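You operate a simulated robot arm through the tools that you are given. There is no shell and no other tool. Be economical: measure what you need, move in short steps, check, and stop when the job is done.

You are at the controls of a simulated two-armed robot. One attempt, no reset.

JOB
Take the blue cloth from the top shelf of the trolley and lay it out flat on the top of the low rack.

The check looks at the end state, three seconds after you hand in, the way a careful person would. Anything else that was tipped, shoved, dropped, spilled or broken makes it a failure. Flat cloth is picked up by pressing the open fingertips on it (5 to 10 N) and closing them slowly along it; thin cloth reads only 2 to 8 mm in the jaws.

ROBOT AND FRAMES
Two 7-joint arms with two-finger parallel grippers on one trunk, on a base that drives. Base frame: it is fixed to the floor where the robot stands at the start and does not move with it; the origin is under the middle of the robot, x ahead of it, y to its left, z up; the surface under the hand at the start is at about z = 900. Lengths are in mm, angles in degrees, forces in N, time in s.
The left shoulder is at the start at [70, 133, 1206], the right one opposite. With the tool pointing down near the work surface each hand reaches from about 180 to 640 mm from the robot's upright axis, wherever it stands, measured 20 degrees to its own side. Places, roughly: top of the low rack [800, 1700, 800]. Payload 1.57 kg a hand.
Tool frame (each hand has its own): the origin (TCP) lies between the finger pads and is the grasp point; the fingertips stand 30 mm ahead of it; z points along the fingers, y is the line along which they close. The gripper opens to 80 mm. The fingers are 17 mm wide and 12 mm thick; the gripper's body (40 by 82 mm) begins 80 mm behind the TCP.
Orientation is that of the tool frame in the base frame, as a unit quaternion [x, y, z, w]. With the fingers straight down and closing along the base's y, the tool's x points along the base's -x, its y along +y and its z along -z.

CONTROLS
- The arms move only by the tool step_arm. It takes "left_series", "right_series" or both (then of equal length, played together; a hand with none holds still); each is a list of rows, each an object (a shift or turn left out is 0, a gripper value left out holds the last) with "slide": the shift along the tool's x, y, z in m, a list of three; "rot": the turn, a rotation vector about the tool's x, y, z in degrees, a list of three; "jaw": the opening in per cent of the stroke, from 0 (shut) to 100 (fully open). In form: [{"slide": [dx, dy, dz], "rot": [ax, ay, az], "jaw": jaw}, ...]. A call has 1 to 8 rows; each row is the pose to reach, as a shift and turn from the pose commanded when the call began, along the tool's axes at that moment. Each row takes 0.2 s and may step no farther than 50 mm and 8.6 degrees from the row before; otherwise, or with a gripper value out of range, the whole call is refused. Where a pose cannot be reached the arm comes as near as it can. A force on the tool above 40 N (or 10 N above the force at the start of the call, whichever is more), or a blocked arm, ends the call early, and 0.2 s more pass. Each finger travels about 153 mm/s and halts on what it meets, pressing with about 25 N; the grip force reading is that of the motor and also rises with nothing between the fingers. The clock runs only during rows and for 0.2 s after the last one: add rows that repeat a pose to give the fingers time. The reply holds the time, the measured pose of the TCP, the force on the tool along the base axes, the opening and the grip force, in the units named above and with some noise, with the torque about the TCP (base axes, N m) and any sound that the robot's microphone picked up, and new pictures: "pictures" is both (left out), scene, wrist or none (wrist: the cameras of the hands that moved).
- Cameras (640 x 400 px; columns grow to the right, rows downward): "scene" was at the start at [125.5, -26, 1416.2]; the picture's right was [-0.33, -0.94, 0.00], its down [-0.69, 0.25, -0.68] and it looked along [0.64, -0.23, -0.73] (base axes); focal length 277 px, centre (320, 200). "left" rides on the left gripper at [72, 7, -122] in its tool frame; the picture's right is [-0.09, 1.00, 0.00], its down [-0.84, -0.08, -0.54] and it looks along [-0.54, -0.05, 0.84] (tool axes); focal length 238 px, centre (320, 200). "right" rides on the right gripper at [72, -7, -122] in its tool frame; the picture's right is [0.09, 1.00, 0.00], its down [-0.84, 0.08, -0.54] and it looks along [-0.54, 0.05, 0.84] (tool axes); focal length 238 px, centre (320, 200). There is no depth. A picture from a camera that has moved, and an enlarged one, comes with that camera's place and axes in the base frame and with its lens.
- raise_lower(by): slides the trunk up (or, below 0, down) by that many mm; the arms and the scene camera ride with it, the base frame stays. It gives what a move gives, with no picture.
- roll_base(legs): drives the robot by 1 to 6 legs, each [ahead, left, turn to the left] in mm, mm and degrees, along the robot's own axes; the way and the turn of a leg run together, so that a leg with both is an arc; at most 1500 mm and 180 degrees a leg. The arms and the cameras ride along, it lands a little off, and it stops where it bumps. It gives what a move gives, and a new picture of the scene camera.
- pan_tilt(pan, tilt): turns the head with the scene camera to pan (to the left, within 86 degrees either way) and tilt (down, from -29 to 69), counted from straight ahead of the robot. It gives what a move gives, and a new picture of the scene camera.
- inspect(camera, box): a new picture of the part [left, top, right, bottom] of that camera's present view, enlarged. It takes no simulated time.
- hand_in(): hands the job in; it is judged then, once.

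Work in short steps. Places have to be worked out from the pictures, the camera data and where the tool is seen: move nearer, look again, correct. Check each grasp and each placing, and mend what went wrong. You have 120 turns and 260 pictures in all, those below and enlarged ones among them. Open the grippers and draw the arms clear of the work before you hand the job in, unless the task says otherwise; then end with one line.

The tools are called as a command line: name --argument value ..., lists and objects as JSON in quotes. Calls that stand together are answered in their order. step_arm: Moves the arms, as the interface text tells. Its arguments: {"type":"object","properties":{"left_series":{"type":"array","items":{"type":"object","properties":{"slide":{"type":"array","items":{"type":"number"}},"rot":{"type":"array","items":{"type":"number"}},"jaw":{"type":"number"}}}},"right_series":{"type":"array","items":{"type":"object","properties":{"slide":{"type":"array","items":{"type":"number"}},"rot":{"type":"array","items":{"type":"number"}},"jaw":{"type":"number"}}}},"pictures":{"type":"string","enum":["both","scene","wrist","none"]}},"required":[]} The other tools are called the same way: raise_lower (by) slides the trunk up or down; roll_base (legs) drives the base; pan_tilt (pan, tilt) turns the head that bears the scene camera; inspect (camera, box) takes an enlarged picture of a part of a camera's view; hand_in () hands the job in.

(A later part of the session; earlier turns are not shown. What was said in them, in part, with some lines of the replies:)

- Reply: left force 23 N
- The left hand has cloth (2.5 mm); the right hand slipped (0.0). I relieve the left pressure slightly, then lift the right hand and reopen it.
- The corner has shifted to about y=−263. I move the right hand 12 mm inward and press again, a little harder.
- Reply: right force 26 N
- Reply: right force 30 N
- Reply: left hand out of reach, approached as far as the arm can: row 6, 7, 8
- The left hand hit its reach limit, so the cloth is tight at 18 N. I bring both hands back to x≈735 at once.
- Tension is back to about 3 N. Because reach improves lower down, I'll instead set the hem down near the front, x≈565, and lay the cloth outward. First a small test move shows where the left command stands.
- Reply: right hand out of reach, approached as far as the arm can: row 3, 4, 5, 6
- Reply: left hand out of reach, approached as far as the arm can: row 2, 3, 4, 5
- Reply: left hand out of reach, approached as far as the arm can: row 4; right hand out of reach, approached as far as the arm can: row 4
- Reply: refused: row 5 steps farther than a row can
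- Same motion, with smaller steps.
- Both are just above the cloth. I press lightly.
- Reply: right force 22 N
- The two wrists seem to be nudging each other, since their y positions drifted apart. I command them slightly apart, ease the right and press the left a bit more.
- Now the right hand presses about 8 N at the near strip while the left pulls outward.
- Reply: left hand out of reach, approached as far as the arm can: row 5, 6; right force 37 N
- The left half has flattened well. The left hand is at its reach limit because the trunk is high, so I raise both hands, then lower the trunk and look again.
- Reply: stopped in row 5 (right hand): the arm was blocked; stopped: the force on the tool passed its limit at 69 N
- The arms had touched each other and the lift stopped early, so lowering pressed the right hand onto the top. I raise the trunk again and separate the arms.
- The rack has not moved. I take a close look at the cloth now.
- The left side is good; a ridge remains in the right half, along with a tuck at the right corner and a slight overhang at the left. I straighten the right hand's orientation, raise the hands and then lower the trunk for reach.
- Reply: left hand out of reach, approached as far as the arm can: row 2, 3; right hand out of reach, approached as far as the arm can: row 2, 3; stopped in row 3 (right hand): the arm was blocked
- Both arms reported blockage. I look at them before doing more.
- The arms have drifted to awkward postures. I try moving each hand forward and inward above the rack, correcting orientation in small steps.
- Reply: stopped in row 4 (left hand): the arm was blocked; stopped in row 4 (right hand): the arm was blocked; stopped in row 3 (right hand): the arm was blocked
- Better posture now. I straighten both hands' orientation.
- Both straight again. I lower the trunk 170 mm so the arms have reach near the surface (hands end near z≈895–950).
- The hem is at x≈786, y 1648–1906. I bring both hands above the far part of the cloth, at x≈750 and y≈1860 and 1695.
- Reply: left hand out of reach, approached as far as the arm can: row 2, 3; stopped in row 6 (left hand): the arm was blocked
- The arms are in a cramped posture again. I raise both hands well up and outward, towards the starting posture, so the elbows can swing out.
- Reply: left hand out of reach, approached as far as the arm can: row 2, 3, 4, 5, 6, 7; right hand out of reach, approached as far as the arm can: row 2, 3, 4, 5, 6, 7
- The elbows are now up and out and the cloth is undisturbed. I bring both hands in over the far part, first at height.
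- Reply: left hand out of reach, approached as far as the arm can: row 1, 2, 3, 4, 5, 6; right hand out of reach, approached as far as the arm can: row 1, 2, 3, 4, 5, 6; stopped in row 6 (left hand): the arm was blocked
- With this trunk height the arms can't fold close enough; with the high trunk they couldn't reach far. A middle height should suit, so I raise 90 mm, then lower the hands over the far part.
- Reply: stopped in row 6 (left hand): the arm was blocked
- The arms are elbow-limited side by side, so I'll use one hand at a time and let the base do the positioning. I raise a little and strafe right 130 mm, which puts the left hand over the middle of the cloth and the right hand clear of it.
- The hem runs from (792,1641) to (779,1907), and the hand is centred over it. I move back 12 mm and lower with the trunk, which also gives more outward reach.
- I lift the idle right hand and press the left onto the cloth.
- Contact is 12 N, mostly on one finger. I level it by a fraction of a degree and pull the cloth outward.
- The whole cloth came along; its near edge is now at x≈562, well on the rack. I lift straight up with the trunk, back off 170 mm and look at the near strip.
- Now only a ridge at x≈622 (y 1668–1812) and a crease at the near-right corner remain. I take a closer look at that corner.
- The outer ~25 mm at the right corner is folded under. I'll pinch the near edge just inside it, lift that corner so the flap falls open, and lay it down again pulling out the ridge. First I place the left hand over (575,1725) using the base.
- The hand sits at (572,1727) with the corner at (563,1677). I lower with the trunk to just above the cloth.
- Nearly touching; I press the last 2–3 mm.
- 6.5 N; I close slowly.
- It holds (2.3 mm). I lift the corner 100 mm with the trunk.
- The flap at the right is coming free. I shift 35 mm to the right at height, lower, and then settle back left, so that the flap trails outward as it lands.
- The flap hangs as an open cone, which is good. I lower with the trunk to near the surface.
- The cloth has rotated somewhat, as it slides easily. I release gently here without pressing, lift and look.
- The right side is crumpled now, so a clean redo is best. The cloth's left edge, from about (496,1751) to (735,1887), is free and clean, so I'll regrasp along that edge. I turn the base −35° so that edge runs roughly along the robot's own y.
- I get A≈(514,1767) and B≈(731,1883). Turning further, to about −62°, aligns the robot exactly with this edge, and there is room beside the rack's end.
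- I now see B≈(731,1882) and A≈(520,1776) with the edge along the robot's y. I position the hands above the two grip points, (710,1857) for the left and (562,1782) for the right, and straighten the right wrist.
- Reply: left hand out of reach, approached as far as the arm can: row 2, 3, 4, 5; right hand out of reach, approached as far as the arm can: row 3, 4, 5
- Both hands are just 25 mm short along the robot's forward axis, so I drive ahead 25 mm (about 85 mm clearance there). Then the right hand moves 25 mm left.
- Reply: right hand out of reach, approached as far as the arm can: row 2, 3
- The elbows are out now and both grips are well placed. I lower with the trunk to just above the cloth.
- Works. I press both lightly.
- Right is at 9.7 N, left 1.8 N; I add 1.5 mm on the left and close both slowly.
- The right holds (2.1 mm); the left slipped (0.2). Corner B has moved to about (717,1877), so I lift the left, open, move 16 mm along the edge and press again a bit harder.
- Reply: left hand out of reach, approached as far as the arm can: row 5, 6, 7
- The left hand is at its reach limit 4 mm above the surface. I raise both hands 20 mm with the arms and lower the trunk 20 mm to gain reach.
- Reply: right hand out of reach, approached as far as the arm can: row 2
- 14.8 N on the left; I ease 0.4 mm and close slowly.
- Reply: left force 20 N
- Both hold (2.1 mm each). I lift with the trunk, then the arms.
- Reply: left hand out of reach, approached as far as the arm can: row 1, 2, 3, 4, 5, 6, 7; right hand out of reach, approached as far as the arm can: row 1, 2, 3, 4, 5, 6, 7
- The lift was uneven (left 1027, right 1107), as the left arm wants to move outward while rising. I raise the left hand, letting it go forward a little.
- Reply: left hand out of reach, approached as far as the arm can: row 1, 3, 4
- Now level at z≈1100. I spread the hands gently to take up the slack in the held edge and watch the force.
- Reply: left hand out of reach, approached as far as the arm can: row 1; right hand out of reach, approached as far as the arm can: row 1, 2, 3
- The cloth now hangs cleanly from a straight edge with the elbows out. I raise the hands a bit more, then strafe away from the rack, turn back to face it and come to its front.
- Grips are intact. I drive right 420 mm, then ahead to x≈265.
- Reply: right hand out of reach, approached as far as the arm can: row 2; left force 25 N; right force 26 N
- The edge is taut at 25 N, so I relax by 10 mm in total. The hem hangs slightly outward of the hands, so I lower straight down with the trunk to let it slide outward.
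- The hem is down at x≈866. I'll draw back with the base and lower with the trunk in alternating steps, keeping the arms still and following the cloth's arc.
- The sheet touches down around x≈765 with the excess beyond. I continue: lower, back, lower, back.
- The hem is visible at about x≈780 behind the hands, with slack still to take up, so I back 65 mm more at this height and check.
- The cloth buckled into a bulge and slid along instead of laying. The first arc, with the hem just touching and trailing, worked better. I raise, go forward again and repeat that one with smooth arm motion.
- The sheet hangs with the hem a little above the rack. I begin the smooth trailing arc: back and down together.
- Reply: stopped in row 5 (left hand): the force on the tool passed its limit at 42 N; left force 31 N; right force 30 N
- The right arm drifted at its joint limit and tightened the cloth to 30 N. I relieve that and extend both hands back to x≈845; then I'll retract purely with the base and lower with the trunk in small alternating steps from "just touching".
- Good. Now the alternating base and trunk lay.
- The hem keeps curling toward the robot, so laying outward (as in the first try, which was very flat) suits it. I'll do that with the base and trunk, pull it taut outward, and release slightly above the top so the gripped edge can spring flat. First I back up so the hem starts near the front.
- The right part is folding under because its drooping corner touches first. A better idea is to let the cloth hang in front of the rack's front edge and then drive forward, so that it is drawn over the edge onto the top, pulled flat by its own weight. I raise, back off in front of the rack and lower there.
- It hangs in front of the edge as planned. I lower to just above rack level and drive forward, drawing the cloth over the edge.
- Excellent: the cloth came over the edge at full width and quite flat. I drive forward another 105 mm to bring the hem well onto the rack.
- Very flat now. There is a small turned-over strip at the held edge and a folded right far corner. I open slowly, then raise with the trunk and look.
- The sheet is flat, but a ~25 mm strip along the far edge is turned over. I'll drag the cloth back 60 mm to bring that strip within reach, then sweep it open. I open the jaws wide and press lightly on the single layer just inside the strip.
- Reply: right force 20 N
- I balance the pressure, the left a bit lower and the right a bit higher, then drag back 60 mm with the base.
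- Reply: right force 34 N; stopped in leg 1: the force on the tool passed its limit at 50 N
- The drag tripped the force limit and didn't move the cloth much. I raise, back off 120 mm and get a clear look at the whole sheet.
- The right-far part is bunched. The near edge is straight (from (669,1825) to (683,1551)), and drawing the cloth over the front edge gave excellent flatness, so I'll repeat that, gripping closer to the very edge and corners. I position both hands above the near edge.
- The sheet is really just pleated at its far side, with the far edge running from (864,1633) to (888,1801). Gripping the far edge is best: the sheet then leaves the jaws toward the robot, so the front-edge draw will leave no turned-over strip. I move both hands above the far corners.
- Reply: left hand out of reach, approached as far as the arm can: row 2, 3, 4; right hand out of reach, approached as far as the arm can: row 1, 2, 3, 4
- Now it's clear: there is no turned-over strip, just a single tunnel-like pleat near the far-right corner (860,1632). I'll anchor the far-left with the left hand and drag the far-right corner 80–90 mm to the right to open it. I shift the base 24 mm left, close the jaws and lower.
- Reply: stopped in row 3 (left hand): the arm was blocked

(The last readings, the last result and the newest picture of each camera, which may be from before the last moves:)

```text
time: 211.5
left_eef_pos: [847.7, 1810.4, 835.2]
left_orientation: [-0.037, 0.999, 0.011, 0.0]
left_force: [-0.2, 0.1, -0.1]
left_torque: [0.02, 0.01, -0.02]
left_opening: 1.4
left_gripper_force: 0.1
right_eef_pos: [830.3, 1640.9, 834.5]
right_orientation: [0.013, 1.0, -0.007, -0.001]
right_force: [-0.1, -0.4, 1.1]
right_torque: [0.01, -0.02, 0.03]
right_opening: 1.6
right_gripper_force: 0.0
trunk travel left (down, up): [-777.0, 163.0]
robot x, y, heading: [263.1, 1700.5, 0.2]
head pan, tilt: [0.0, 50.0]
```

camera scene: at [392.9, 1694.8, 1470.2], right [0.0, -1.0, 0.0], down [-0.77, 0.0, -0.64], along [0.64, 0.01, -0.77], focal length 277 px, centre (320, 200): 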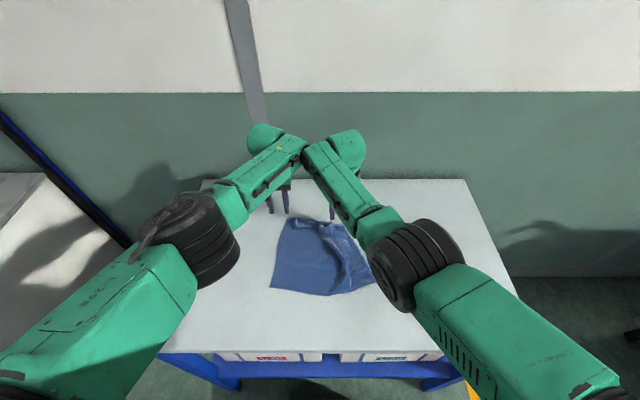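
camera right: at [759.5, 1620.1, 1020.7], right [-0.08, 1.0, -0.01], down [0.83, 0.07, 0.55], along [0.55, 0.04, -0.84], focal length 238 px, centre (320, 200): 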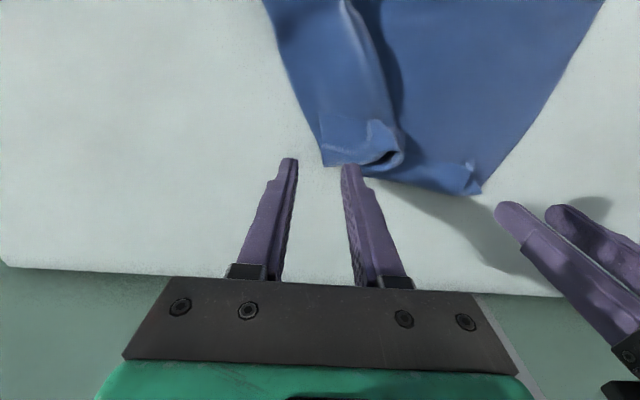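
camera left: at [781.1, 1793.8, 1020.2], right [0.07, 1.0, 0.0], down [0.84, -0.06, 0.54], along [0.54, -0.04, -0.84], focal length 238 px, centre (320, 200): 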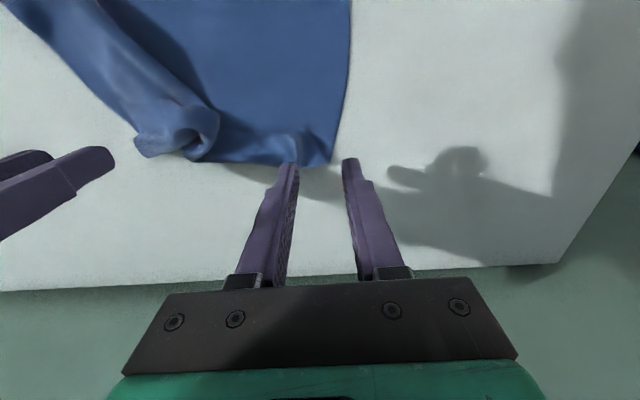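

The left wrist is blocked against the right one, so it cannot anchor there. Before dragging I raise slightly and look closely at the far edge from both sides.

raise_lower --by 90

inspect --camera "right" --box '[230, 0, 530, 200]'

inspect --camera "left" --box '[100, 0, 400, 200]'

inspect --camera "scene" --box '[220, 190, 420, 320]'

```text
time: 212.8
left_eef_pos: [847.5, 1810.3, 923.2]
left_orientation: [-0.036, 0.999, 0.012, 0.0]
left_force: [0.5, -0.6, 0.2]
left_torque: [-0.03, -0.03, 0.0]
left_opening: 1.5
left_gripper_force: 0.1
right_eef_pos: [831.4, 1640.5, 922.4]
right_orientation: [0.013, 1.0, -0.006, -0.001]
right_force: [-0.7, 0.0, -0.8]
right_torque: [0.0, 0.0, -0.02]
right_opening: 1.6
right_gripper_force: 0.0
trunk travel left (down, up): [-867.0, 73.0]
robot x, y, heading: [266.1, 1699.5, 0.3]
head pan, tilt: [0.0, 50.0]
```

```text
2.00 times, centred on (380, 100) of right
camera zoom: at [759.1, 1637.5, 1045.7], right [-0.07, 1.0, -0.01], down [0.84, 0.06, 0.54], along [0.54, 0.03, -0.84], focal length 477 px, centre (200, 400)
```

zoom: 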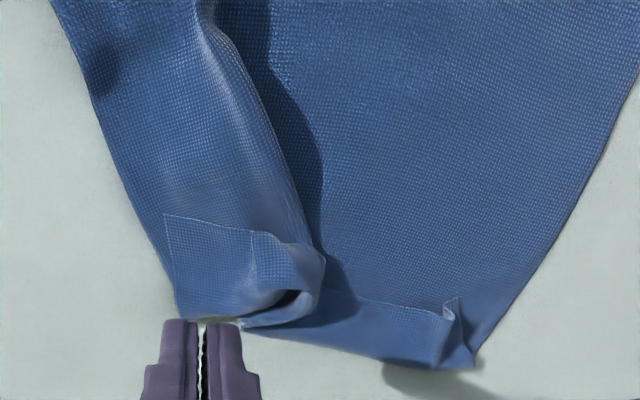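

```text
2.00 times, centred on (250, 100) of left
camera zoom: at [776.1, 1809.0, 1047.0], right [0.02, 1.0, 0.02], down [0.84, -0.03, 0.54], along [0.54, 0.01, -0.84], focal length 477 px, centre (460, 400)
```

zoom: 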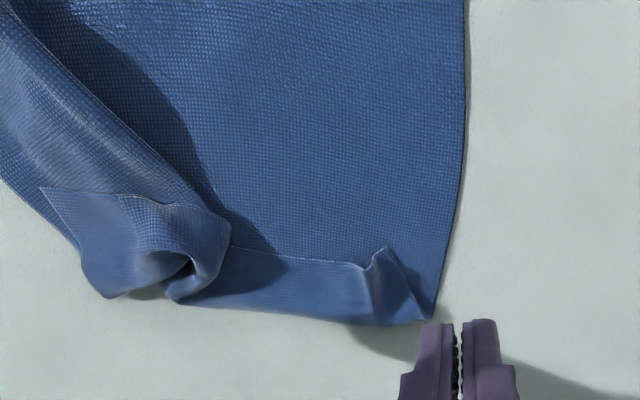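

```text
3.08 times, centred on (320, 255) of scene
camera zoom: at [393.1, 1701.1, 1499.2], right [0.0, -1.0, 0.0], down [-0.77, 0.0, -0.64], along [0.64, 0.0, -0.77], focal length 853 px, centre (320, 31)
```

zoom: 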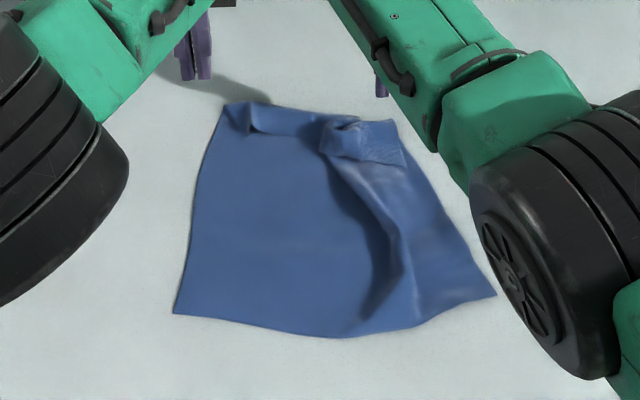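

The far strip (~37 mm wide) is folded on top and there is one pleat beside it. I'll pull the cloth back about 75 mm by pressing near its middle, so that I can then sweep the strip open outward. I raise the idle right hand and place the left over about (720,1740).

roll_base --legs '[[-125, -60, 0]]'

step_arm --left_series '[{"slide": [0, 0.0, 0], "rot": [0.7, 0, 2], "jaw": 30}, {"slide": [0, 0.0, 0], "rot": [1.4, 0, 4.1], "jaw": 60}, {"slide": [0, 0, 0], "rot": [1.4, 0, 4.1], "jaw": 60}]' --right_series '[{"slide": [0, -0.01, -0.03]}, {"slide": [0, -0.02, -0.06]}, {"slide": [0, -0.02, -0.06]}]' --pictures "none"

raise_lower --by -88

step_arm --left_series '[{"slide": [0, 0, 0.001]}, {"slide": [0, 0, 0.002]}, {"slide": [0, 0, 0.003]}]' --pictures "none"

```text
time: 214.1
left_eef_pos: [727.1, 1750.1, 923.8]
left_orientation: [-0.035, 0.999, 0.011, -0.001]
left_force: [1.0, -0.6, -1.0]
left_torque: [0.0, 0.0, -0.02]
left_opening: 1.8
left_gripper_force: 0.1
right_eef_pos: [709.0, 1582.1, 922.1]
right_orientation: [0.014, 1.0, -0.007, -0.002]
right_force: [-0.6, 0.0, -0.1]
right_torque: [0.01, -0.01, 0.02]
right_opening: 1.4
right_gripper_force: 0.0
trunk travel left (down, up): [-867.0, 73.0]
robot x, y, heading: [143.9, 1641.5, -0.1]
head pan, tilt: [0.0, 50.0]
camera scene: at [272.9, 1642.7, 1498.9], right [0.0, -1.0, 0.0], down [-0.77, 0.0, -0.64], along [0.64, 0.0, -0.77], focal length 277 px, centre (320, 200)
```

scene: 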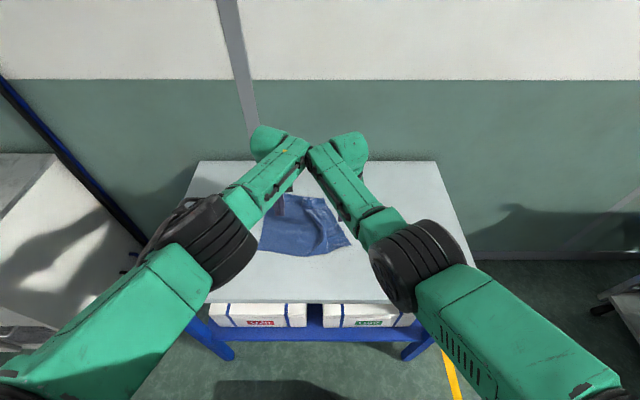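

```text
time: 214.9
left_eef_pos: [725.8, 1750.0, 925.0]
left_orientation: [0.0, 1.0, 0.0, -0.001]
left_force: [-0.4, 0.9, -0.4]
left_torque: [-0.02, 0.0, -0.02]
left_opening: 48.1
left_gripper_force: 0.1
right_eef_pos: [706.5, 1561.2, 982.8]
right_orientation: [0.014, 1.0, -0.006, -0.001]
right_force: [0.3, 0.1, -0.5]
right_torque: [0.0, 0.0, 0.02]
right_opening: 1.7
right_gripper_force: 0.0
trunk travel left (down, up): [-867.0, 73.0]
robot x, y, heading: [141.6, 1639.9, 0.0]
head pan, tilt: [0.0, 50.0]
```

```text
time: 216.1
left_eef_pos: [724.9, 1751.5, 835.9]
left_orientation: [0.0, 1.0, -0.001, 0.001]
left_force: [0.5, 0.0, 0.4]
left_torque: [0.01, -0.01, 0.02]
left_opening: 48.0
left_gripper_force: 0.2
right_eef_pos: [707.1, 1564.1, 894.4]
right_orientation: [0.013, 1.0, -0.006, -0.001]
right_force: [-0.3, -0.2, 0.4]
right_torque: [0.02, 0.01, -0.01]
right_opening: 1.5
right_gripper_force: 0.1
trunk travel left (down, up): [-779.0, 161.0]
robot x, y, heading: [142.4, 1638.7, 0.0]
head pan, tilt: [0.0, 50.0]
```

```text
time: 216.9
left_eef_pos: [725.9, 1750.0, 833.3]
left_orientation: [-0.001, 1.0, 0.0, 0.0]
left_force: [0.4, 0.0, 1.2]
left_torque: [0.0, -0.03, 0.04]
left_opening: 47.9
left_gripper_force: 0.0
right_eef_pos: [707.4, 1563.3, 894.9]
right_orientation: [0.013, 1.0, -0.006, -0.001]
right_force: [0.6, 0.3, 0.3]
right_torque: [0.0, 0.0, 0.01]
right_opening: 1.3
right_gripper_force: 0.0
trunk travel left (down, up): [-779.0, 161.0]
robot x, y, heading: [142.5, 1644.0, 0.2]
head pan, tilt: [0.0, 50.0]
```

I press 2 mm more and drag back with the arm, since the base makes the hand dip.

step_arm --left_series '[{"slide": [0, 0, 0.0012]}, {"slide": [0, 0, 0.0022]}, {"slide": [0.012, 0, 0.0022]}, {"slide": [0.025, 0, 0.0022]}, {"slide": [0.038, 0, 0.0022]}, {"slide": [0.051, 0, 0.0022]}, {"slide": [0.064, 0, 0.0022]}, {"slide": [0.076, 0, 0.0022]}]' --pictures "wrist"

```text
time: 218.7
left_eef_pos: [648.1, 1751.9, 832.3]
left_orientation: [0.001, 1.0, -0.001, -0.001]
left_force: [0.1, 0.1, -0.6]
left_torque: [0.02, 0.01, 0.02]
left_opening: 47.9
left_gripper_force: 0.0
left hand out of reach, approached as far as the arm can: row 3
right_eef_pos: [707.4, 1564.2, 895.9]
right_orientation: [0.013, 1.0, -0.006, -0.001]
right_force: [-0.1, 0.5, 1.9]
right_torque: [-0.05, 0.0, 0.0]
right_opening: 1.6
right_gripper_force: 0.0
trunk travel left (down, up): [-779.0, 161.0]
robot x, y, heading: [142.4, 1638.9, 0.5]
head pan, tilt: [0.0, 50.0]
camera left: at [576.8, 1757.4, 954.4], right [0.09, 1.0, 0.0], down [0.84, -0.08, 0.54], along [0.54, -0.05, -0.84], focal length 238 px, centre (320, 200)
```

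left: 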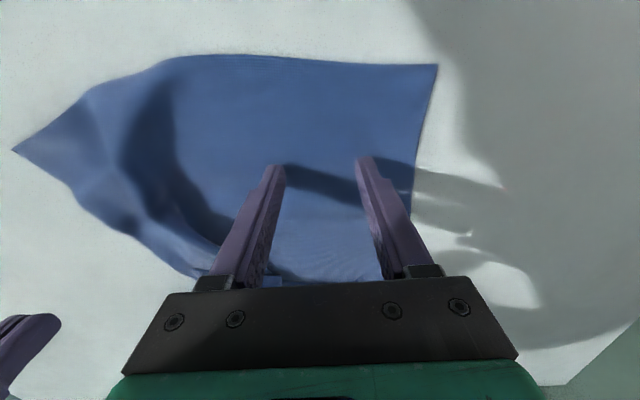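

The cloth came back 78 mm in one piece. Now the sweep: I lift, move forward to x≈730, lower the open fingertips to a few mm above the sheet and push outward with the base.

step_arm --left_series '[{"slide": [0, 0, -0.02], "jaw": 60}, {"slide": [-0.035, 0, -0.025], "jaw": 100}, {"slide": [-0.07, 0, -0.025], "jaw": 100}, {"slide": [-0.085, 0, -0.015]}, {"slide": [-0.085, 0, -0.003]}, {"slide": [-0.085, 0, -0.001]}]' --pictures "none"

roll_base --legs '[[124, 0, 0]]'

inspect --camera "left" --box '[0, 0, 640, 400]'

```text
time: 220.1
left_eef_pos: [729.7, 1742.9, 839.5]
left_orientation: [0.006, 1.0, -0.002, 0.0]
left_force: [0.4, -0.1, 0.0]
left_torque: [0.01, -0.01, 0.01]
left_opening: 80.1
left_gripper_force: 0.0
left hand out of reach, approached as far as the arm can: row 4, 5, 6
right_eef_pos: [706.8, 1564.1, 895.5]
right_orientation: [0.013, 1.0, -0.006, -0.002]
right_force: [0.1, -0.5, 0.0]
right_torque: [0.0, 0.0, -0.01]
right_opening: 1.7
right_gripper_force: 0.1
trunk travel left (down, up): [-779.0, 161.0]
robot x, y, heading: [145.7, 1641.3, -0.1]
head pan, tilt: [0.0, 50.0]
```

```text
time: 221.4
left_eef_pos: [853.8, 1744.6, 839.5]
left_orientation: [0.005, 1.0, -0.002, 0.001]
left_force: [0.6, 0.4, 0.6]
left_torque: [0.0, 0.05, -0.04]
left_opening: 79.9
left_gripper_force: 0.1
right_eef_pos: [831.3, 1565.0, 896.5]
right_orientation: [0.012, 1.0, -0.006, -0.001]
right_force: [-0.9, 0.1, -0.2]
right_torque: [-0.05, -0.03, 0.01]
right_opening: 1.5
right_gripper_force: 0.0
trunk travel left (down, up): [-779.0, 161.0]
robot x, y, heading: [266.9, 1641.7, 0.3]
head pan, tilt: [0.0, 50.0]
camera scene: at [393.6, 1642.1, 1411.4], right [0.0, -1.0, 0.0], down [-0.77, 0.0, -0.64], along [0.64, 0.0, -0.77], focal length 277 px, centre (320, 200)
```

scene: 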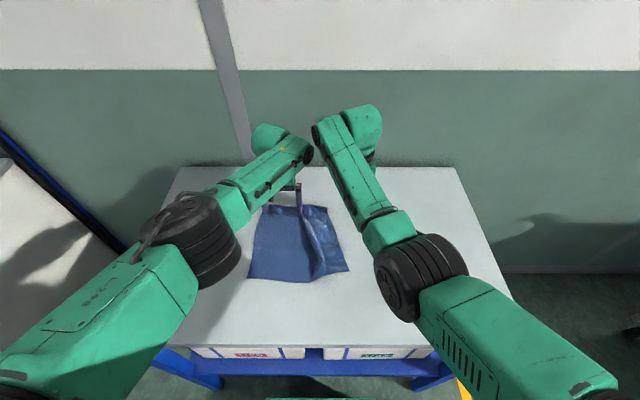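

```text
1.00 times, centred on (320, 200) of left (not enlarged: the box is as wide or as high as the picture)
camera zoom: at [780.8, 1752.0, 961.8], right [0.1, 0.99, 0.0], down [0.84, -0.08, 0.54], along [0.54, -0.06, -0.84], focal length 238 px, centre (320, 200)
```

zoom: 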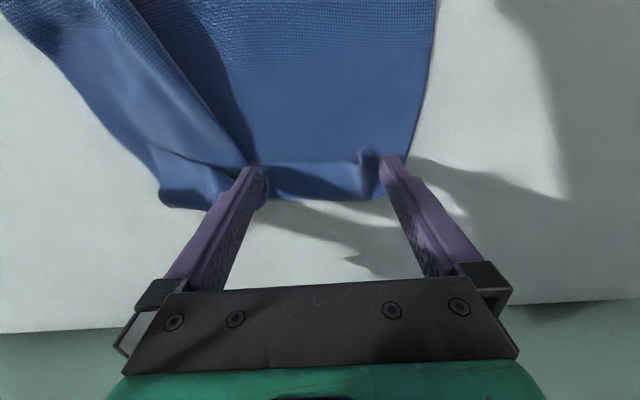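

The strip's loops caught and the sheet slid along with the sweep. I'll redo the proven front-edge draw once more, gripping right at the near edge so any turned strip stays minimal; hanging will also undo this strip and the pleat. I raise, move back and place the hands over the near corners.

raise_lower --by 50

roll_base --legs '[[-167, 35, 0]]'

step_arm --left_series '[{"slide": [0.006, 0.006, 0], "jaw": 60}, {"slide": [0.012, 0.012, 0], "jaw": 36}, {"slide": [0.015, 0.015, 0], "jaw": 36}]' --right_series '[{"slide": [-0.007, -0.006, 0.02], "jaw": 20}, {"slide": [-0.014, -0.012, 0.04], "jaw": 36}, {"slide": [-0.02, -0.015, 0.057], "jaw": 36}]' --pictures "wrist"

```text
time: 222.3
left_eef_pos: [854.5, 1744.9, 889.1]
left_orientation: [0.005, 1.0, -0.002, 0.0]
left_force: [-0.3, -0.5, -0.3]
left_torque: [-0.03, -0.01, -0.04]
left_opening: 79.8
left_gripper_force: 0.1
right_eef_pos: [833.0, 1565.8, 945.0]
right_orientation: [0.012, 1.0, -0.006, -0.002]
right_force: [-0.5, -0.2, 0.9]
right_torque: [0.04, 0.02, -0.02]
right_opening: 1.7
right_gripper_force: 0.1
trunk travel left (down, up): [-829.0, 111.0]
robot x, y, heading: [269.0, 1643.3, 0.5]
head pan, tilt: [0.0, 50.0]
```

```text
time: 223.8
left_eef_pos: [687.1, 1776.9, 887.5]
left_orientation: [0.006, 1.0, -0.001, -0.001]
left_force: [-0.2, 0.9, -0.1]
left_torque: [-0.02, 0.02, 0.0]
left_opening: 80.1
left_gripper_force: 0.0
right_eef_pos: [665.2, 1599.1, 943.3]
right_orientation: [0.013, 1.0, -0.006, -0.002]
right_force: [-0.5, 0.2, -0.8]
right_torque: [-0.01, 0.05, 0.02]
right_opening: 1.6
right_gripper_force: 0.0
trunk travel left (down, up): [-829.0, 111.0]
robot x, y, heading: [100.6, 1674.4, 0.4]
head pan, tilt: [0.0, 50.0]
camera scene: at [229.1, 1675.7, 1460.9], right [0.0, -1.0, 0.0], down [-0.77, 0.0, -0.64], along [0.64, 0.0, -0.77], focal length 277 px, centre (320, 200)
```

scene: 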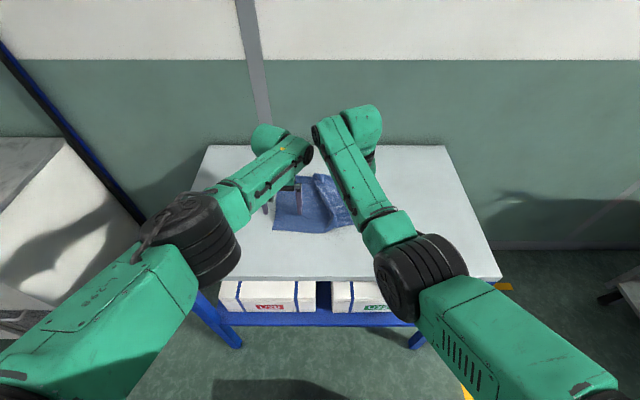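

```text
time: 224.6
left_eef_pos: [668.7, 1792.7, 890.3]
left_orientation: [0.005, 1.0, -0.001, 0.002]
left_force: [-0.4, 0.0, 0.5]
left_torque: [-0.02, -0.02, 0.0]
left_opening: 29.0
left_gripper_force: 0.1
right_eef_pos: [688.3, 1584.4, 902.8]
right_orientation: [0.016, 1.0, -0.004, 0.013]
right_force: [-0.8, 0.9, 0.0]
right_torque: [-0.01, 0.01, 0.03]
right_opening: 29.0
right_gripper_force: 0.1
right hand out of reach, approached as far as the arm can: row 3
trunk travel left (down, up): [-829.0, 111.0]
robot x, y, heading: [96.3, 1672.4, 0.4]
head pan, tilt: [0.0, 50.0]
camera right: at [612.8, 1580.1, 1023.3], right [-0.06, 1.0, -0.01], down [0.82, 0.06, 0.56], along [0.56, 0.03, -0.83], focal length 238 px, centre (320, 200)
camera left: at [597.3, 1800.7, 1012.3], right [0.1, 0.99, 0.0], down [0.84, -0.08, 0.54], along [0.54, -0.06, -0.84], focal length 238 px, centre (320, 200)
```

right: 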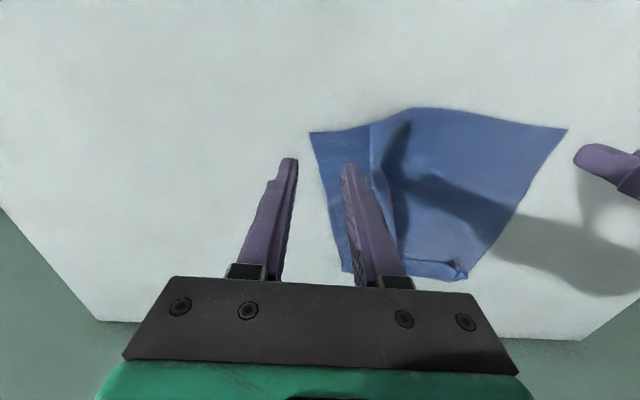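
left: 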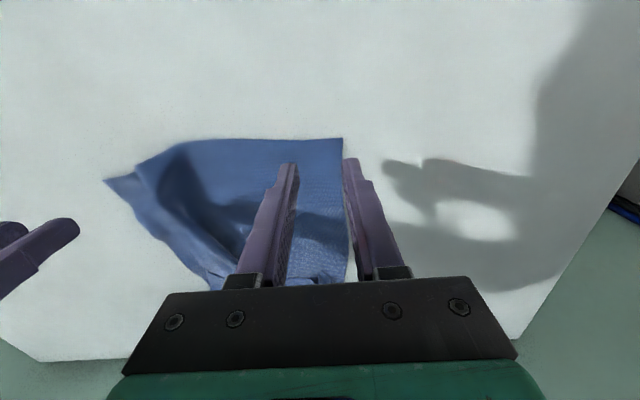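

Corners are at (670,1813) and (688,1573). I fine-align both hands to about 27 mm inside the corners, 7 mm in from the edge, and lower to just above the cloth.

step_arm --left_series '[{"slide": [-0.007, -0.006, 0]}, {"slide": [-0.007, -0.006, 0]}]' --right_series '[{"slide": [0, 0.01, 0.005]}, {"slide": [0.0, 0.017, 0.012]}]' --pictures "none"

raise_lower --by -54

step_arm --left_series '[{"slide": [0, 0, 0.001]}, {"slide": [0, 0, 0.002]}]' --right_series '[{"slide": [0, 0, 0.0005]}, {"slide": [0, 0, 0.001]}]' --pictures "none"

```text
time: 225.2
left_eef_pos: [676.8, 1786.6, 889.9]
left_orientation: [0.007, 1.0, -0.002, 0.0]
left_force: [0.4, -1.1, -0.2]
left_torque: [0.01, -0.02, 0.0]
left_opening: 28.7
left_gripper_force: 0.1
right_eef_pos: [676.7, 1596.8, 882.7]
right_orientation: [0.012, 1.0, -0.005, 0.003]
right_force: [0.1, -0.3, 0.0]
right_torque: [-0.05, -0.01, 0.0]
right_opening: 28.7
right_gripper_force: 0.0
right hand out of reach, approached as far as the arm can: row 1, 2
trunk travel left (down, up): [-829.0, 111.0]
robot x, y, heading: [94.6, 1675.3, 0.2]
head pan, tilt: [0.0, 50.0]
```

```text
time: 226.1
left_eef_pos: [675.2, 1785.3, 837.8]
left_orientation: [0.006, 1.0, -0.002, 0.002]
left_force: [-0.7, -0.3, -0.8]
left_torque: [0.02, -0.01, 0.02]
left_opening: 28.8
left_gripper_force: 0.0
right_eef_pos: [675.8, 1598.6, 831.8]
right_orientation: [0.011, 1.0, -0.005, 0.005]
right_force: [-2.8, 0.3, 20.0]
right_torque: [0.4, 0.03, 0.02]
right_opening: 28.7
right_gripper_force: 0.0
trunk travel left (down, up): [-775.0, 165.0]
robot x, y, heading: [98.7, 1672.3, 0.3]
head pan, tilt: [0.0, 50.0]
```

```text
time: 226.7
left_eef_pos: [674.2, 1786.5, 836.8]
left_orientation: [0.007, 1.0, -0.002, 0.002]
left_force: [0.2, 1.4, 0.3]
left_torque: [0.01, 0.0, 0.01]
left_opening: 29.1
left_gripper_force: 0.1
right_eef_pos: [676.0, 1598.2, 831.7]
right_orientation: [0.012, 1.0, -0.004, 0.007]
right_force: [4.3, -1.1, 28.8]
right_torque: [0.5, -0.29, -0.09]
right_opening: 28.2
right_gripper_force: 0.2
trunk travel left (down, up): [-775.0, 165.0]
robot x, y, heading: [97.8, 1676.2, -0.1]
head pan, tilt: [0.0, 50.0]
```

The right hand is slightly short of the edge (x 676; it needs ~688). I lift it 6 mm, move it forward 13 mm and press again; the left goes down to contact.

step_arm --left_series '[{"slide": [0, 0, 0.001]}, {"slide": [0, 0, 0.002]}, {"slide": [0, 0, 0.003]}, {"slide": [0, 0, 0.004]}, {"slide": [0, 0, 0.0048]}, {"slide": [0, 0, 0.0052]}]' --right_series '[{"slide": [0, 0, -0.007]}, {"slide": [-0.007, 0, -0.008]}, {"slide": [-0.013, 0, -0.008]}, {"slide": [-0.013, 0, -0.005]}, {"slide": [-0.013, 0, -0.0035]}, {"slide": [-0.013, 0, -0.0025]}]' --pictures "wrist"

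```text
time: 228.1
left_eef_pos: [675.3, 1787.9, 830.9]
left_orientation: [0.006, 1.0, -0.002, 0.002]
left_force: [3.9, 0.8, 17.8]
left_torque: [0.21, -0.09, -0.04]
left_opening: 28.6
left_gripper_force: 0.1
right_eef_pos: [679.7, 1595.4, 838.6]
right_orientation: [0.012, 1.0, -0.004, 0.003]
right_force: [0.4, 0.0, -0.4]
right_torque: [0.02, 0.0, 0.0]
right_opening: 28.7
right_gripper_force: 0.0
right hand out of reach, approached as far as the arm can: row 2, 3, 4, 5, 6
trunk travel left (down, up): [-775.0, 165.0]
robot x, y, heading: [95.5, 1676.1, -0.0]
head pan, tilt: [0.0, 50.0]
camera right: at [607.0, 1592.5, 960.3], right [-0.07, 1.0, -0.01], down [0.83, 0.06, 0.55], along [0.55, 0.03, -0.84], focal length 238 px, centre (320, 200)
camera left: at [603.2, 1794.0, 953.5], right [0.1, 0.99, 0.0], down [0.83, -0.09, 0.55], along [0.54, -0.06, -0.84], focal length 238 px, centre (320, 200)
```

right: 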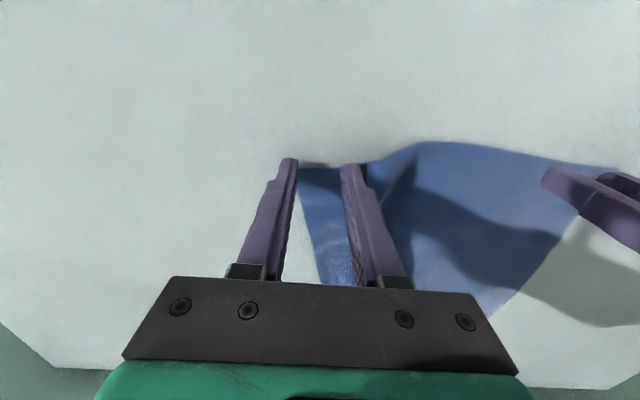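
left: 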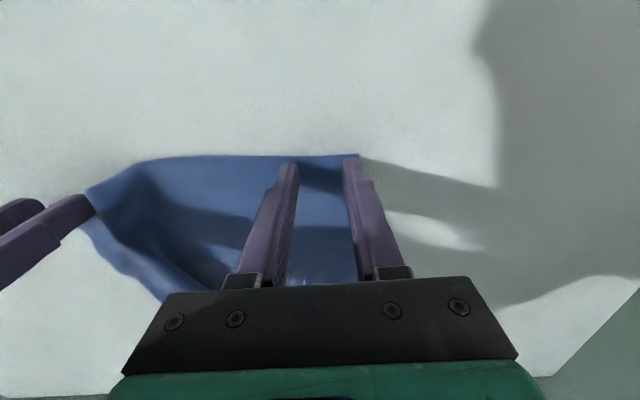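

The left is well placed, so I close it. Then the left hand will shift the cloth slightly (12 mm back, 20 mm right) to bring the right corner properly under the right gripper.

step_arm --left_series '[{"slide": [0, 0, -0.0004], "jaw": 32}, {"slide": [0, 0, -0.0004], "jaw": 26}, {"slide": [0, 0, -0.0004], "jaw": 20}, {"slide": [0, 0, -0.0004], "jaw": 14}, {"slide": [0, 0, -0.0004], "jaw": 8}, {"slide": [0, 0, -0.0004], "jaw": 3}, {"slide": [0, 0, -0.0004], "jaw": 0}, {"slide": [0, 0, -0.0004], "jaw": 0}]' --pictures "none"

step_arm --left_series '[{"slide": [0, 0, -0.004]}, {"slide": [0.006, -0.01, -0.005]}, {"slide": [0.012, -0.02, -0.005]}, {"slide": [0.012, -0.02, -0.005]}, {"slide": [0.012, -0.02, -0.005]}, {"slide": [0.012, -0.02, -0.005]}]' --right_series '[{"slide": [0, 0, 0]}, {"slide": [0, 0, 0]}, {"slide": [0, 0, 0]}, {"slide": [0, 0, 0.004]}, {"slide": [0, 0, 0.0065]}, {"slide": [0, 0, 0.0072]}]' --pictures "wrist"

```text
time: 229.9
left_eef_pos: [675.6, 1786.4, 830.9]
left_orientation: [0.006, 1.0, -0.002, 0.002]
left_force: [1.6, 0.9, 22.2]
left_torque: [0.05, 0.01, -0.01]
left_opening: 2.2
left_gripper_force: 24.0
right_eef_pos: [679.5, 1596.9, 839.0]
right_orientation: [0.013, 1.0, -0.004, 0.005]
right_force: [0.0, 0.4, -0.5]
right_torque: [-0.04, 0.0, -0.06]
right_opening: 28.9
right_gripper_force: 0.2
trunk travel left (down, up): [-775.0, 165.0]
robot x, y, heading: [101.0, 1677.2, 0.1]
head pan, tilt: [0.0, 50.0]
```

```text
time: 231.3
left_eef_pos: [665.0, 1765.3, 835.2]
left_orientation: [0.005, 1.0, -0.001, 0.001]
left_force: [0.3, -0.1, 0.4]
left_torque: [0.0, -0.02, 0.03]
left_opening: 2.4
left_gripper_force: 22.9
right_eef_pos: [681.4, 1596.6, 832.4]
right_orientation: [0.011, 1.0, -0.004, 0.005]
right_force: [0.9, 0.3, 11.7]
right_torque: [0.19, -0.04, -0.01]
right_opening: 28.6
right_gripper_force: 0.0
trunk travel left (down, up): [-775.0, 165.0]
robot x, y, heading: [97.2, 1675.9, 0.4]
head pan, tilt: [0.0, 50.0]
camera right: at [607.5, 1593.0, 953.2], right [-0.07, 1.0, -0.01], down [0.83, 0.06, 0.55], along [0.55, 0.03, -0.83], focal length 238 px, centre (320, 200)
camera left: at [591.7, 1773.1, 957.4], right [0.1, 0.99, 0.0], down [0.84, -0.09, 0.54], along [0.54, -0.06, -0.84], focal length 238 px, centre (320, 200)
```

right: 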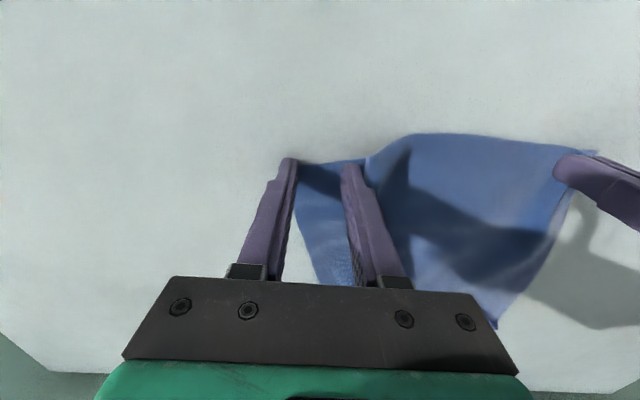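
left: 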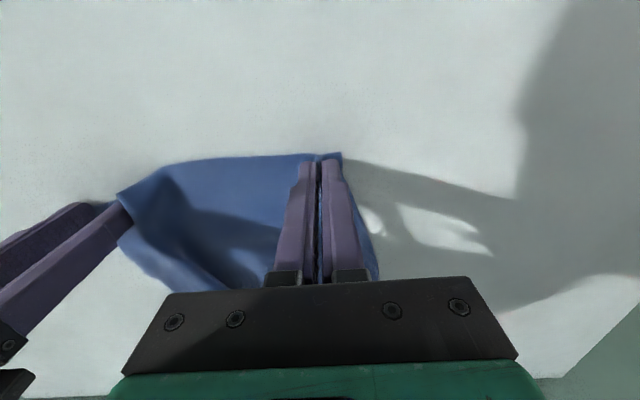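

The left holds at 2.4 mm. The right fingers straddle the corner with 11.7 N contact, so I close slowly and check.

step_arm --right_series '[{"jaw": 31}, {"jaw": 26}, {"jaw": 21}, {"jaw": 16}, {"jaw": 11}, {"jaw": 6}, {"jaw": 0}, {"jaw": 0}]' --pictures "wrist"

```text
time: 233.1
left_eef_pos: [662.9, 1766.2, 834.4]
left_orientation: [0.006, 1.0, -0.002, 0.001]
left_force: [-0.7, -0.1, -0.1]
left_torque: [-0.02, 0.01, -0.01]
left_opening: 2.1
left_gripper_force: 23.5
right_eef_pos: [679.6, 1597.4, 831.2]
right_orientation: [0.011, 1.0, -0.004, 0.005]
right_force: [0.2, 0.4, 13.8]
right_torque: [0.14, -0.02, 0.04]
right_opening: 2.2
right_gripper_force: 23.5
trunk travel left (down, up): [-775.0, 165.0]
robot x, y, heading: [99.0, 1671.6, 0.3]
head pan, tilt: [0.0, 50.0]
camera right: at [606.2, 1593.9, 953.1], right [-0.07, 1.0, -0.01], down [0.83, 0.06, 0.55], along [0.55, 0.03, -0.84], focal length 238 px, centre (320, 200)
```

right: 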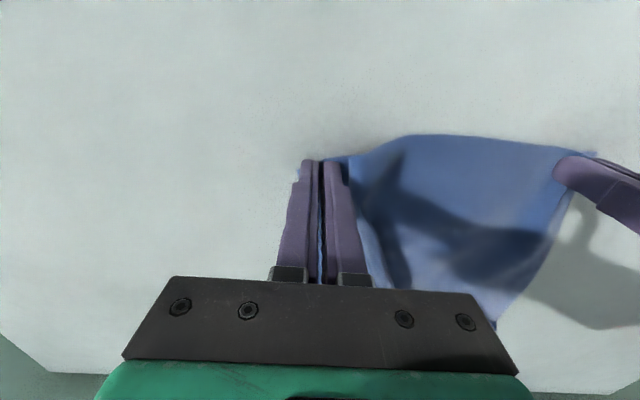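

Both grips hold, the right one exactly at the corner. I lift, spread the hands slightly, back off so the cloth drops in front of the rack, and lower to just above rack level.

raise_lower --by 160

step_arm --left_series '[{"slide": [0, 0.006, 0]}, {"slide": [0, 0.012, 0]}, {"slide": [0, 0.012, 0]}]' --right_series '[{"slide": [0.006, -0.005, 0]}, {"slide": [0.012, -0.01, 0]}, {"slide": [0.014, -0.01, 0]}]' --pictures "none"

roll_base --legs '[[-200, 0, 0], [-195, 0, 0]]'

raise_lower --by -146

inspect --camera "left" --box '[0, 0, 640, 400]'

```text
time: 234.9
left_eef_pos: [665.9, 1765.1, 994.8]
left_orientation: [0.006, 1.0, -0.001, 0.0]
left_force: [0.5, -0.6, -0.9]
left_torque: [0.0, -0.05, -0.02]
left_opening: 2.2
left_gripper_force: 23.7
right_eef_pos: [681.5, 1597.0, 990.3]
right_orientation: [0.012, 1.0, -0.004, 0.003]
right_force: [0.3, -1.2, -0.2]
right_torque: [0.01, 0.03, 0.0]
right_opening: 1.8
right_gripper_force: 23.9
trunk travel left (down, up): [-935.0, 5.0]
robot x, y, heading: [96.3, 1675.2, 0.3]
head pan, tilt: [0.0, 50.0]
```

```text
time: 235.7
left_eef_pos: [665.9, 1778.2, 994.2]
left_orientation: [0.006, 1.0, -0.003, 0.0]
left_force: [-0.1, -0.2, 0.6]
left_torque: [0.01, 0.03, 0.0]
left_opening: 2.1
left_gripper_force: 23.8
right_eef_pos: [666.7, 1588.5, 988.9]
right_orientation: [0.011, 1.0, -0.005, 0.004]
right_force: [-0.1, 1.0, -0.5]
right_torque: [0.0, -0.01, 0.0]
right_opening: 1.9
right_gripper_force: 23.6
trunk travel left (down, up): [-935.0, 5.0]
robot x, y, heading: [97.2, 1673.4, 0.2]
head pan, tilt: [0.0, 50.0]
```

```text
time: 238.5
left_eef_pos: [276.9, 1773.9, 992.8]
left_orientation: [0.008, 1.0, -0.002, -0.001]
left_force: [0.5, 0.9, 0.1]
left_torque: [0.01, 0.0, -0.01]
left_opening: 2.3
left_gripper_force: 23.6
right_eef_pos: [277.3, 1584.4, 985.8]
right_orientation: [0.014, 1.0, -0.004, 0.001]
right_force: [0.8, 0.1, 0.1]
right_torque: [-0.03, 0.03, 0.01]
right_opening: 1.9
right_gripper_force: 23.4
trunk travel left (down, up): [-935.0, 5.0]
robot x, y, heading: [-289.9, 1672.4, 0.1]
head pan, tilt: [0.0, 50.0]
camera scene: at [-161.6, 1675.4, 1566.7], right [0.0, -1.0, 0.0], down [-0.77, 0.0, -0.64], along [0.64, 0.0, -0.77], focal length 277 px, centre (320, 200)
```

scene: 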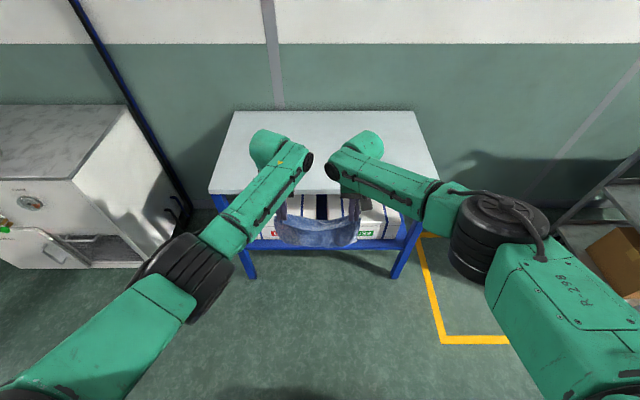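

```text
time: 240.2
left_eef_pos: [272.6, 1774.0, 847.5]
left_orientation: [0.008, 1.0, -0.001, 0.001]
left_force: [0.6, 0.9, -0.6]
left_torque: [0.03, -0.01, -0.01]
left_opening: 2.7
left_gripper_force: 23.9
right_eef_pos: [272.5, 1583.9, 844.8]
right_orientation: [0.013, 1.0, -0.004, 0.004]
right_force: [-0.5, -0.1, -0.1]
right_torque: [0.02, 0.0, 0.0]
right_opening: 2.1
right_gripper_force: 23.7
trunk travel left (down, up): [-789.0, 151.0]
robot x, y, heading: [-290.9, 1673.0, -0.0]
head pan, tilt: [0.0, 50.0]
```

```text
1.00 times, centred on (320, 200) of left (not enlarged: the box is as wide or as high as the picture)
camera zoom: at [200.9, 1783.2, 970.7], right [0.11, 0.99, 0.0], down [0.84, -0.09, 0.54], along [0.54, -0.06, -0.84], focal length 238 px, centre (320, 200)
```

zoom: 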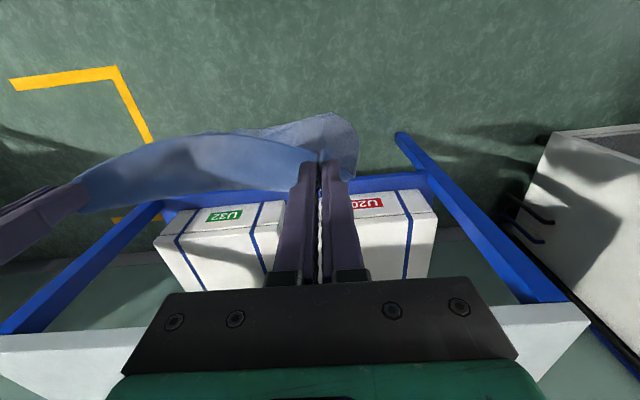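

The cloth hangs freely in front of the rack with a little sag between the hands. I spread 16 mm more and drive forward, drawing it over the edge onto the top.

step_arm --left_series '[{"slide": [0, 0.004, 0]}, {"slide": [0, 0.008, 0]}, {"slide": [0, 0.008, 0]}]' --right_series '[{"slide": [0, -0.004, 0]}, {"slide": [0, -0.008, 0]}, {"slide": [0, -0.008, 0]}]' --pictures "none"

roll_base --legs '[[300, 0, 0], [252, 0, 0]]'

inspect --camera "right" --box '[0, 0, 640, 400]'

inspect --camera "left" --box '[0, 0, 640, 400]'

```text
time: 241.0
left_eef_pos: [272.5, 1782.6, 846.4]
left_orientation: [0.008, 1.0, -0.002, 0.0]
left_force: [0.1, -0.5, -0.4]
left_torque: [-0.04, 0.02, -0.03]
left_opening: 2.3
left_gripper_force: 24.3
right_eef_pos: [273.4, 1576.5, 843.6]
right_orientation: [0.014, 1.0, -0.004, 0.003]
right_force: [0.2, 0.5, 0.5]
right_torque: [0.01, -0.02, 0.04]
right_opening: 2.0
right_gripper_force: 23.5
trunk travel left (down, up): [-789.0, 151.0]
robot x, y, heading: [-294.5, 1676.2, -0.3]
head pan, tilt: [0.0, 50.0]
```

```text
time: 244.5
left_eef_pos: [826.0, 1786.8, 848.3]
left_orientation: [0.005, 1.0, -0.002, 0.0]
left_force: [-0.2, -0.8, 0.4]
left_torque: [-0.04, 0.0, 0.02]
left_opening: 2.1
left_gripper_force: 23.1
right_eef_pos: [827.3, 1581.9, 844.6]
right_orientation: [0.01, 1.0, -0.004, 0.005]
right_force: [0.3, 0.6, -0.6]
right_torque: [0.04, 0.04, -0.03]
right_opening: 2.3
right_gripper_force: 23.6
trunk travel left (down, up): [-789.0, 151.0]
robot x, y, heading: [259.8, 1674.8, 0.5]
head pan, tilt: [0.0, 50.0]
camera scene: at [385.4, 1677.3, 1421.4], right [0.01, -1.0, 0.0], down [-0.77, 0.0, -0.64], along [0.64, 0.0, -0.77], focal length 277 px, centre (320, 200)
```

scene: 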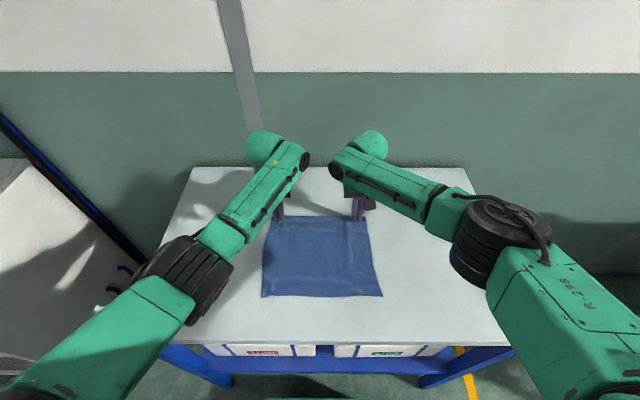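

```text
1.00 times, centred on (320, 200) of right (not enlarged: the box is as wide or as high as the picture)
camera zoom: at [754.4, 1577.2, 966.2], right [-0.07, 1.0, -0.01], down [0.83, 0.06, 0.55], along [0.55, 0.03, -0.84], focal length 238 px, centre (320, 200)
```

zoom: 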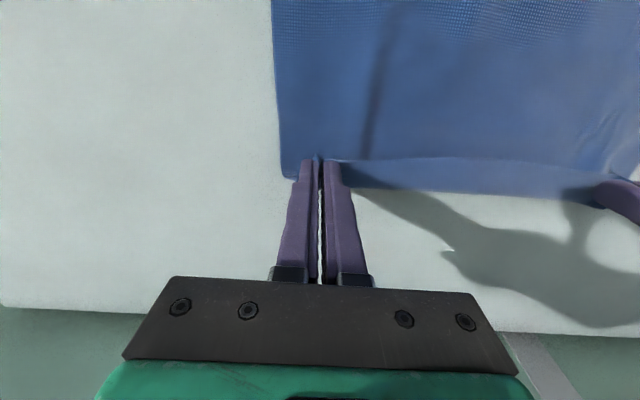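

```text
1.00 times, centred on (320, 200) of left (not enlarged: the box is as wide or as high as the picture)
camera zoom: at [752.9, 1795.6, 970.7], right [0.1, 0.99, 0.0], down [0.84, -0.08, 0.54], along [0.54, -0.06, -0.84], focal length 238 px, centre (320, 200)
```

zoom: 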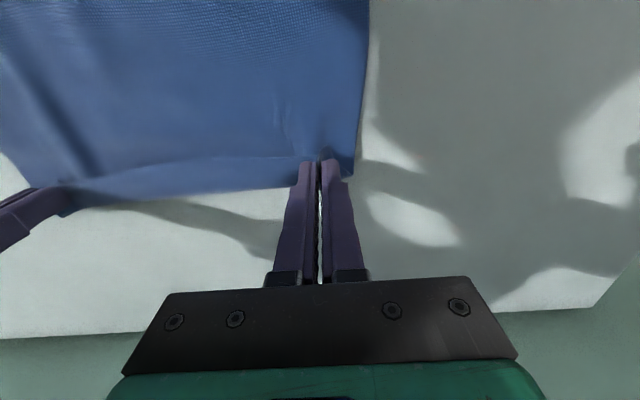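

Excellent: the whole sheet is flat and square with hardly any margin at the held edge. I lower the tips close to the surface, open gently by only a little, and rise straight up.

step_arm --left_series '[{"slide": [0, 0, 0.005]}, {"slide": [0, 0, 0.01]}, {"slide": [0, 0, 0.012], "jaw": 4}, {"slide": [0, 0, 0.012], "jaw": 8}, {"slide": [0, 0, 0.012], "jaw": 12}, {"slide": [0, 0, 0.012], "jaw": 16}, {"slide": [0, 0, 0.012], "jaw": 20}, {"slide": [0, 0, 0.008], "jaw": 20}]' --right_series '[{"slide": [0, 0, 0.004]}, {"slide": [0, 0, 0.008]}, {"slide": [0, 0, 0.009], "jaw": 4}, {"slide": [0, 0, 0.009], "jaw": 8}, {"slide": [0, 0, 0.009], "jaw": 12}, {"slide": [0, 0, 0.009], "jaw": 16}, {"slide": [0, 0, 0.009], "jaw": 20}, {"slide": [0, 0, 0.005], "jaw": 20}]' --pictures "none"

raise_lower --by 148

inspect --camera "left" --box '[0, 0, 640, 400]'

inspect --camera "scene" --box '[220, 190, 420, 320]'

```text
time: 246.3
left_eef_pos: [824.6, 1787.9, 840.2]
left_orientation: [0.005, 1.0, -0.003, 0.0]
left_force: [0.0, -0.3, -0.1]
left_torque: [-0.03, 0.01, -0.01]
left_opening: 16.2
left_gripper_force: 0.1
right_eef_pos: [827.9, 1580.5, 840.2]
right_orientation: [0.01, 1.0, -0.003, 0.003]
right_force: [0.2, -0.1, 0.0]
right_torque: [0.01, -0.01, 0.03]
right_opening: 16.2
right_gripper_force: 0.0
trunk travel left (down, up): [-789.0, 151.0]
robot x, y, heading: [257.9, 1676.3, 0.2]
head pan, tilt: [0.0, 50.0]
```

```text
time: 248.0
left_eef_pos: [824.8, 1786.6, 986.4]
left_orientation: [0.005, 1.0, -0.001, 0.0]
left_force: [0.4, 0.4, -0.8]
left_torque: [-0.01, -0.02, 0.02]
left_opening: 16.1
left_gripper_force: 0.1
right_eef_pos: [827.6, 1580.8, 987.0]
right_orientation: [0.01, 1.0, -0.004, 0.004]
right_force: [-0.7, -0.2, -0.2]
right_torque: [0.0, 0.0, 0.01]
right_opening: 15.9
right_gripper_force: 0.2
trunk travel left (down, up): [-937.0, 3.0]
robot x, y, heading: [259.2, 1679.3, 0.1]
head pan, tilt: [0.0, 50.0]
```

```text
1.00 times, centred on (320, 200) of left (not enlarged: the box is as wide or as high as the picture)
camera zoom: at [753.4, 1795.1, 1110.2], right [0.1, 0.99, 0.0], down [0.84, -0.08, 0.54], along [0.54, -0.06, -0.84], focal length 238 px, centre (320, 200)
```

zoom: 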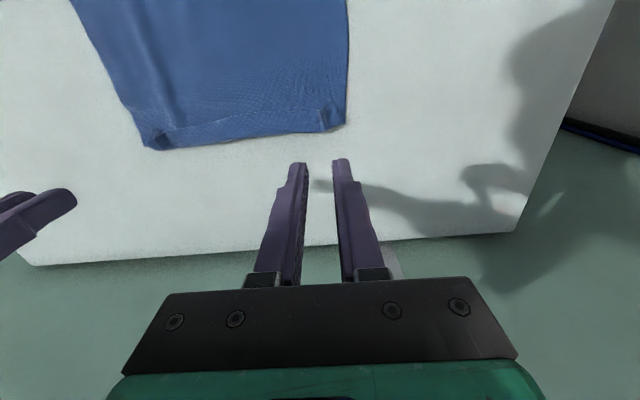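

```text
3.08 times, centred on (320, 255) of scene
camera zoom: at [386.8, 1677.3, 1569.2], right [0.01, -1.0, 0.0], down [-0.77, 0.0, -0.64], along [0.64, 0.0, -0.77], focal length 853 px, centre (320, 31)
```

zoom: 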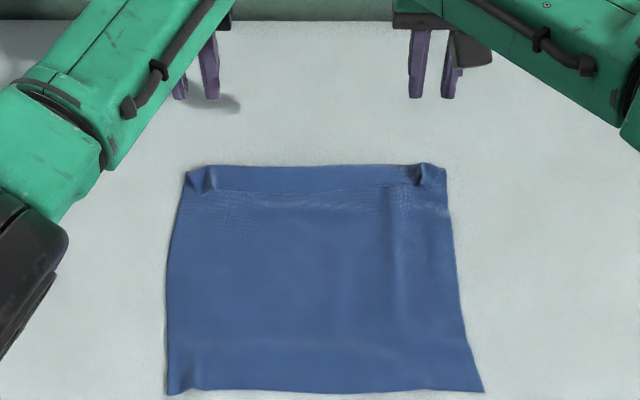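

The cloth lies flat and square on the rack top, with only a narrow strip lifted at the far edge. I open the grippers fully and draw the arms clear.

step_arm --left_series '[{"jaw": 60}, {"jaw": 100}, {"jaw": 100}]' --right_series '[{"jaw": 60}, {"jaw": 100}, {"jaw": 100}]' --pictures "none"

roll_base --legs '[[-250, 0, 0], [-250, 0, 0]]'

```text
time: 248.8
left_eef_pos: [824.7, 1786.9, 987.5]
left_orientation: [0.005, 1.0, -0.001, 0.0]
left_force: [-0.4, 0.2, 0.0]
left_torque: [0.0, -0.02, -0.01]
left_opening: 80.2
left_gripper_force: 0.0
right_eef_pos: [828.4, 1581.8, 987.9]
right_orientation: [0.011, 1.0, -0.005, 0.003]
right_force: [-0.7, 0.1, 0.0]
right_torque: [-0.01, -0.01, -0.01]
right_opening: 80.0
right_gripper_force: 0.1
trunk travel left (down, up): [-937.0, 3.0]
robot x, y, heading: [258.8, 1675.2, 0.2]
head pan, tilt: [0.0, 50.0]
```

```text
time: 252.1
left_eef_pos: [328.7, 1784.3, 986.5]
left_orientation: [0.004, 1.0, -0.002, -0.001]
left_force: [-0.2, -0.7, 0.3]
left_torque: [-0.03, 0.01, 0.01]
left_opening: 79.9
left_gripper_force: 0.0
right_eef_pos: [330.6, 1578.2, 985.8]
right_orientation: [0.011, 1.0, -0.004, 0.003]
right_force: [0.6, 0.5, 0.1]
right_torque: [0.05, -0.01, 0.0]
right_opening: 80.0
right_gripper_force: 0.1
trunk travel left (down, up): [-937.0, 3.0]
robot x, y, heading: [-240.7, 1676.0, 0.4]
head pan, tilt: [0.0, 50.0]
camera scene: at [-109.3, 1674.5, 1568.9], right [0.01, -1.0, 0.0], down [-0.77, 0.0, -0.64], along [0.64, 0.0, -0.77], focal length 277 px, centre (320, 200)
```

scene: 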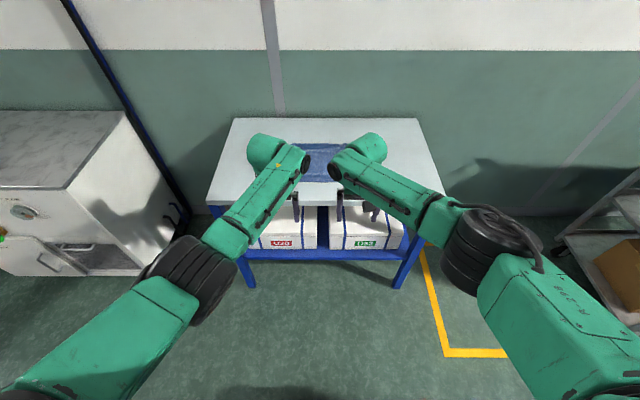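

The arms are clear, the cloth rests on the rack top and nothing else was disturbed, so I hand in.

hand_in

```text
The job is handed in.
```

The blue cloth is on the low rack's top, flat and square; a strip about 20 mm wide along its far edge is still folded over, with two small puckers where I gripped it.
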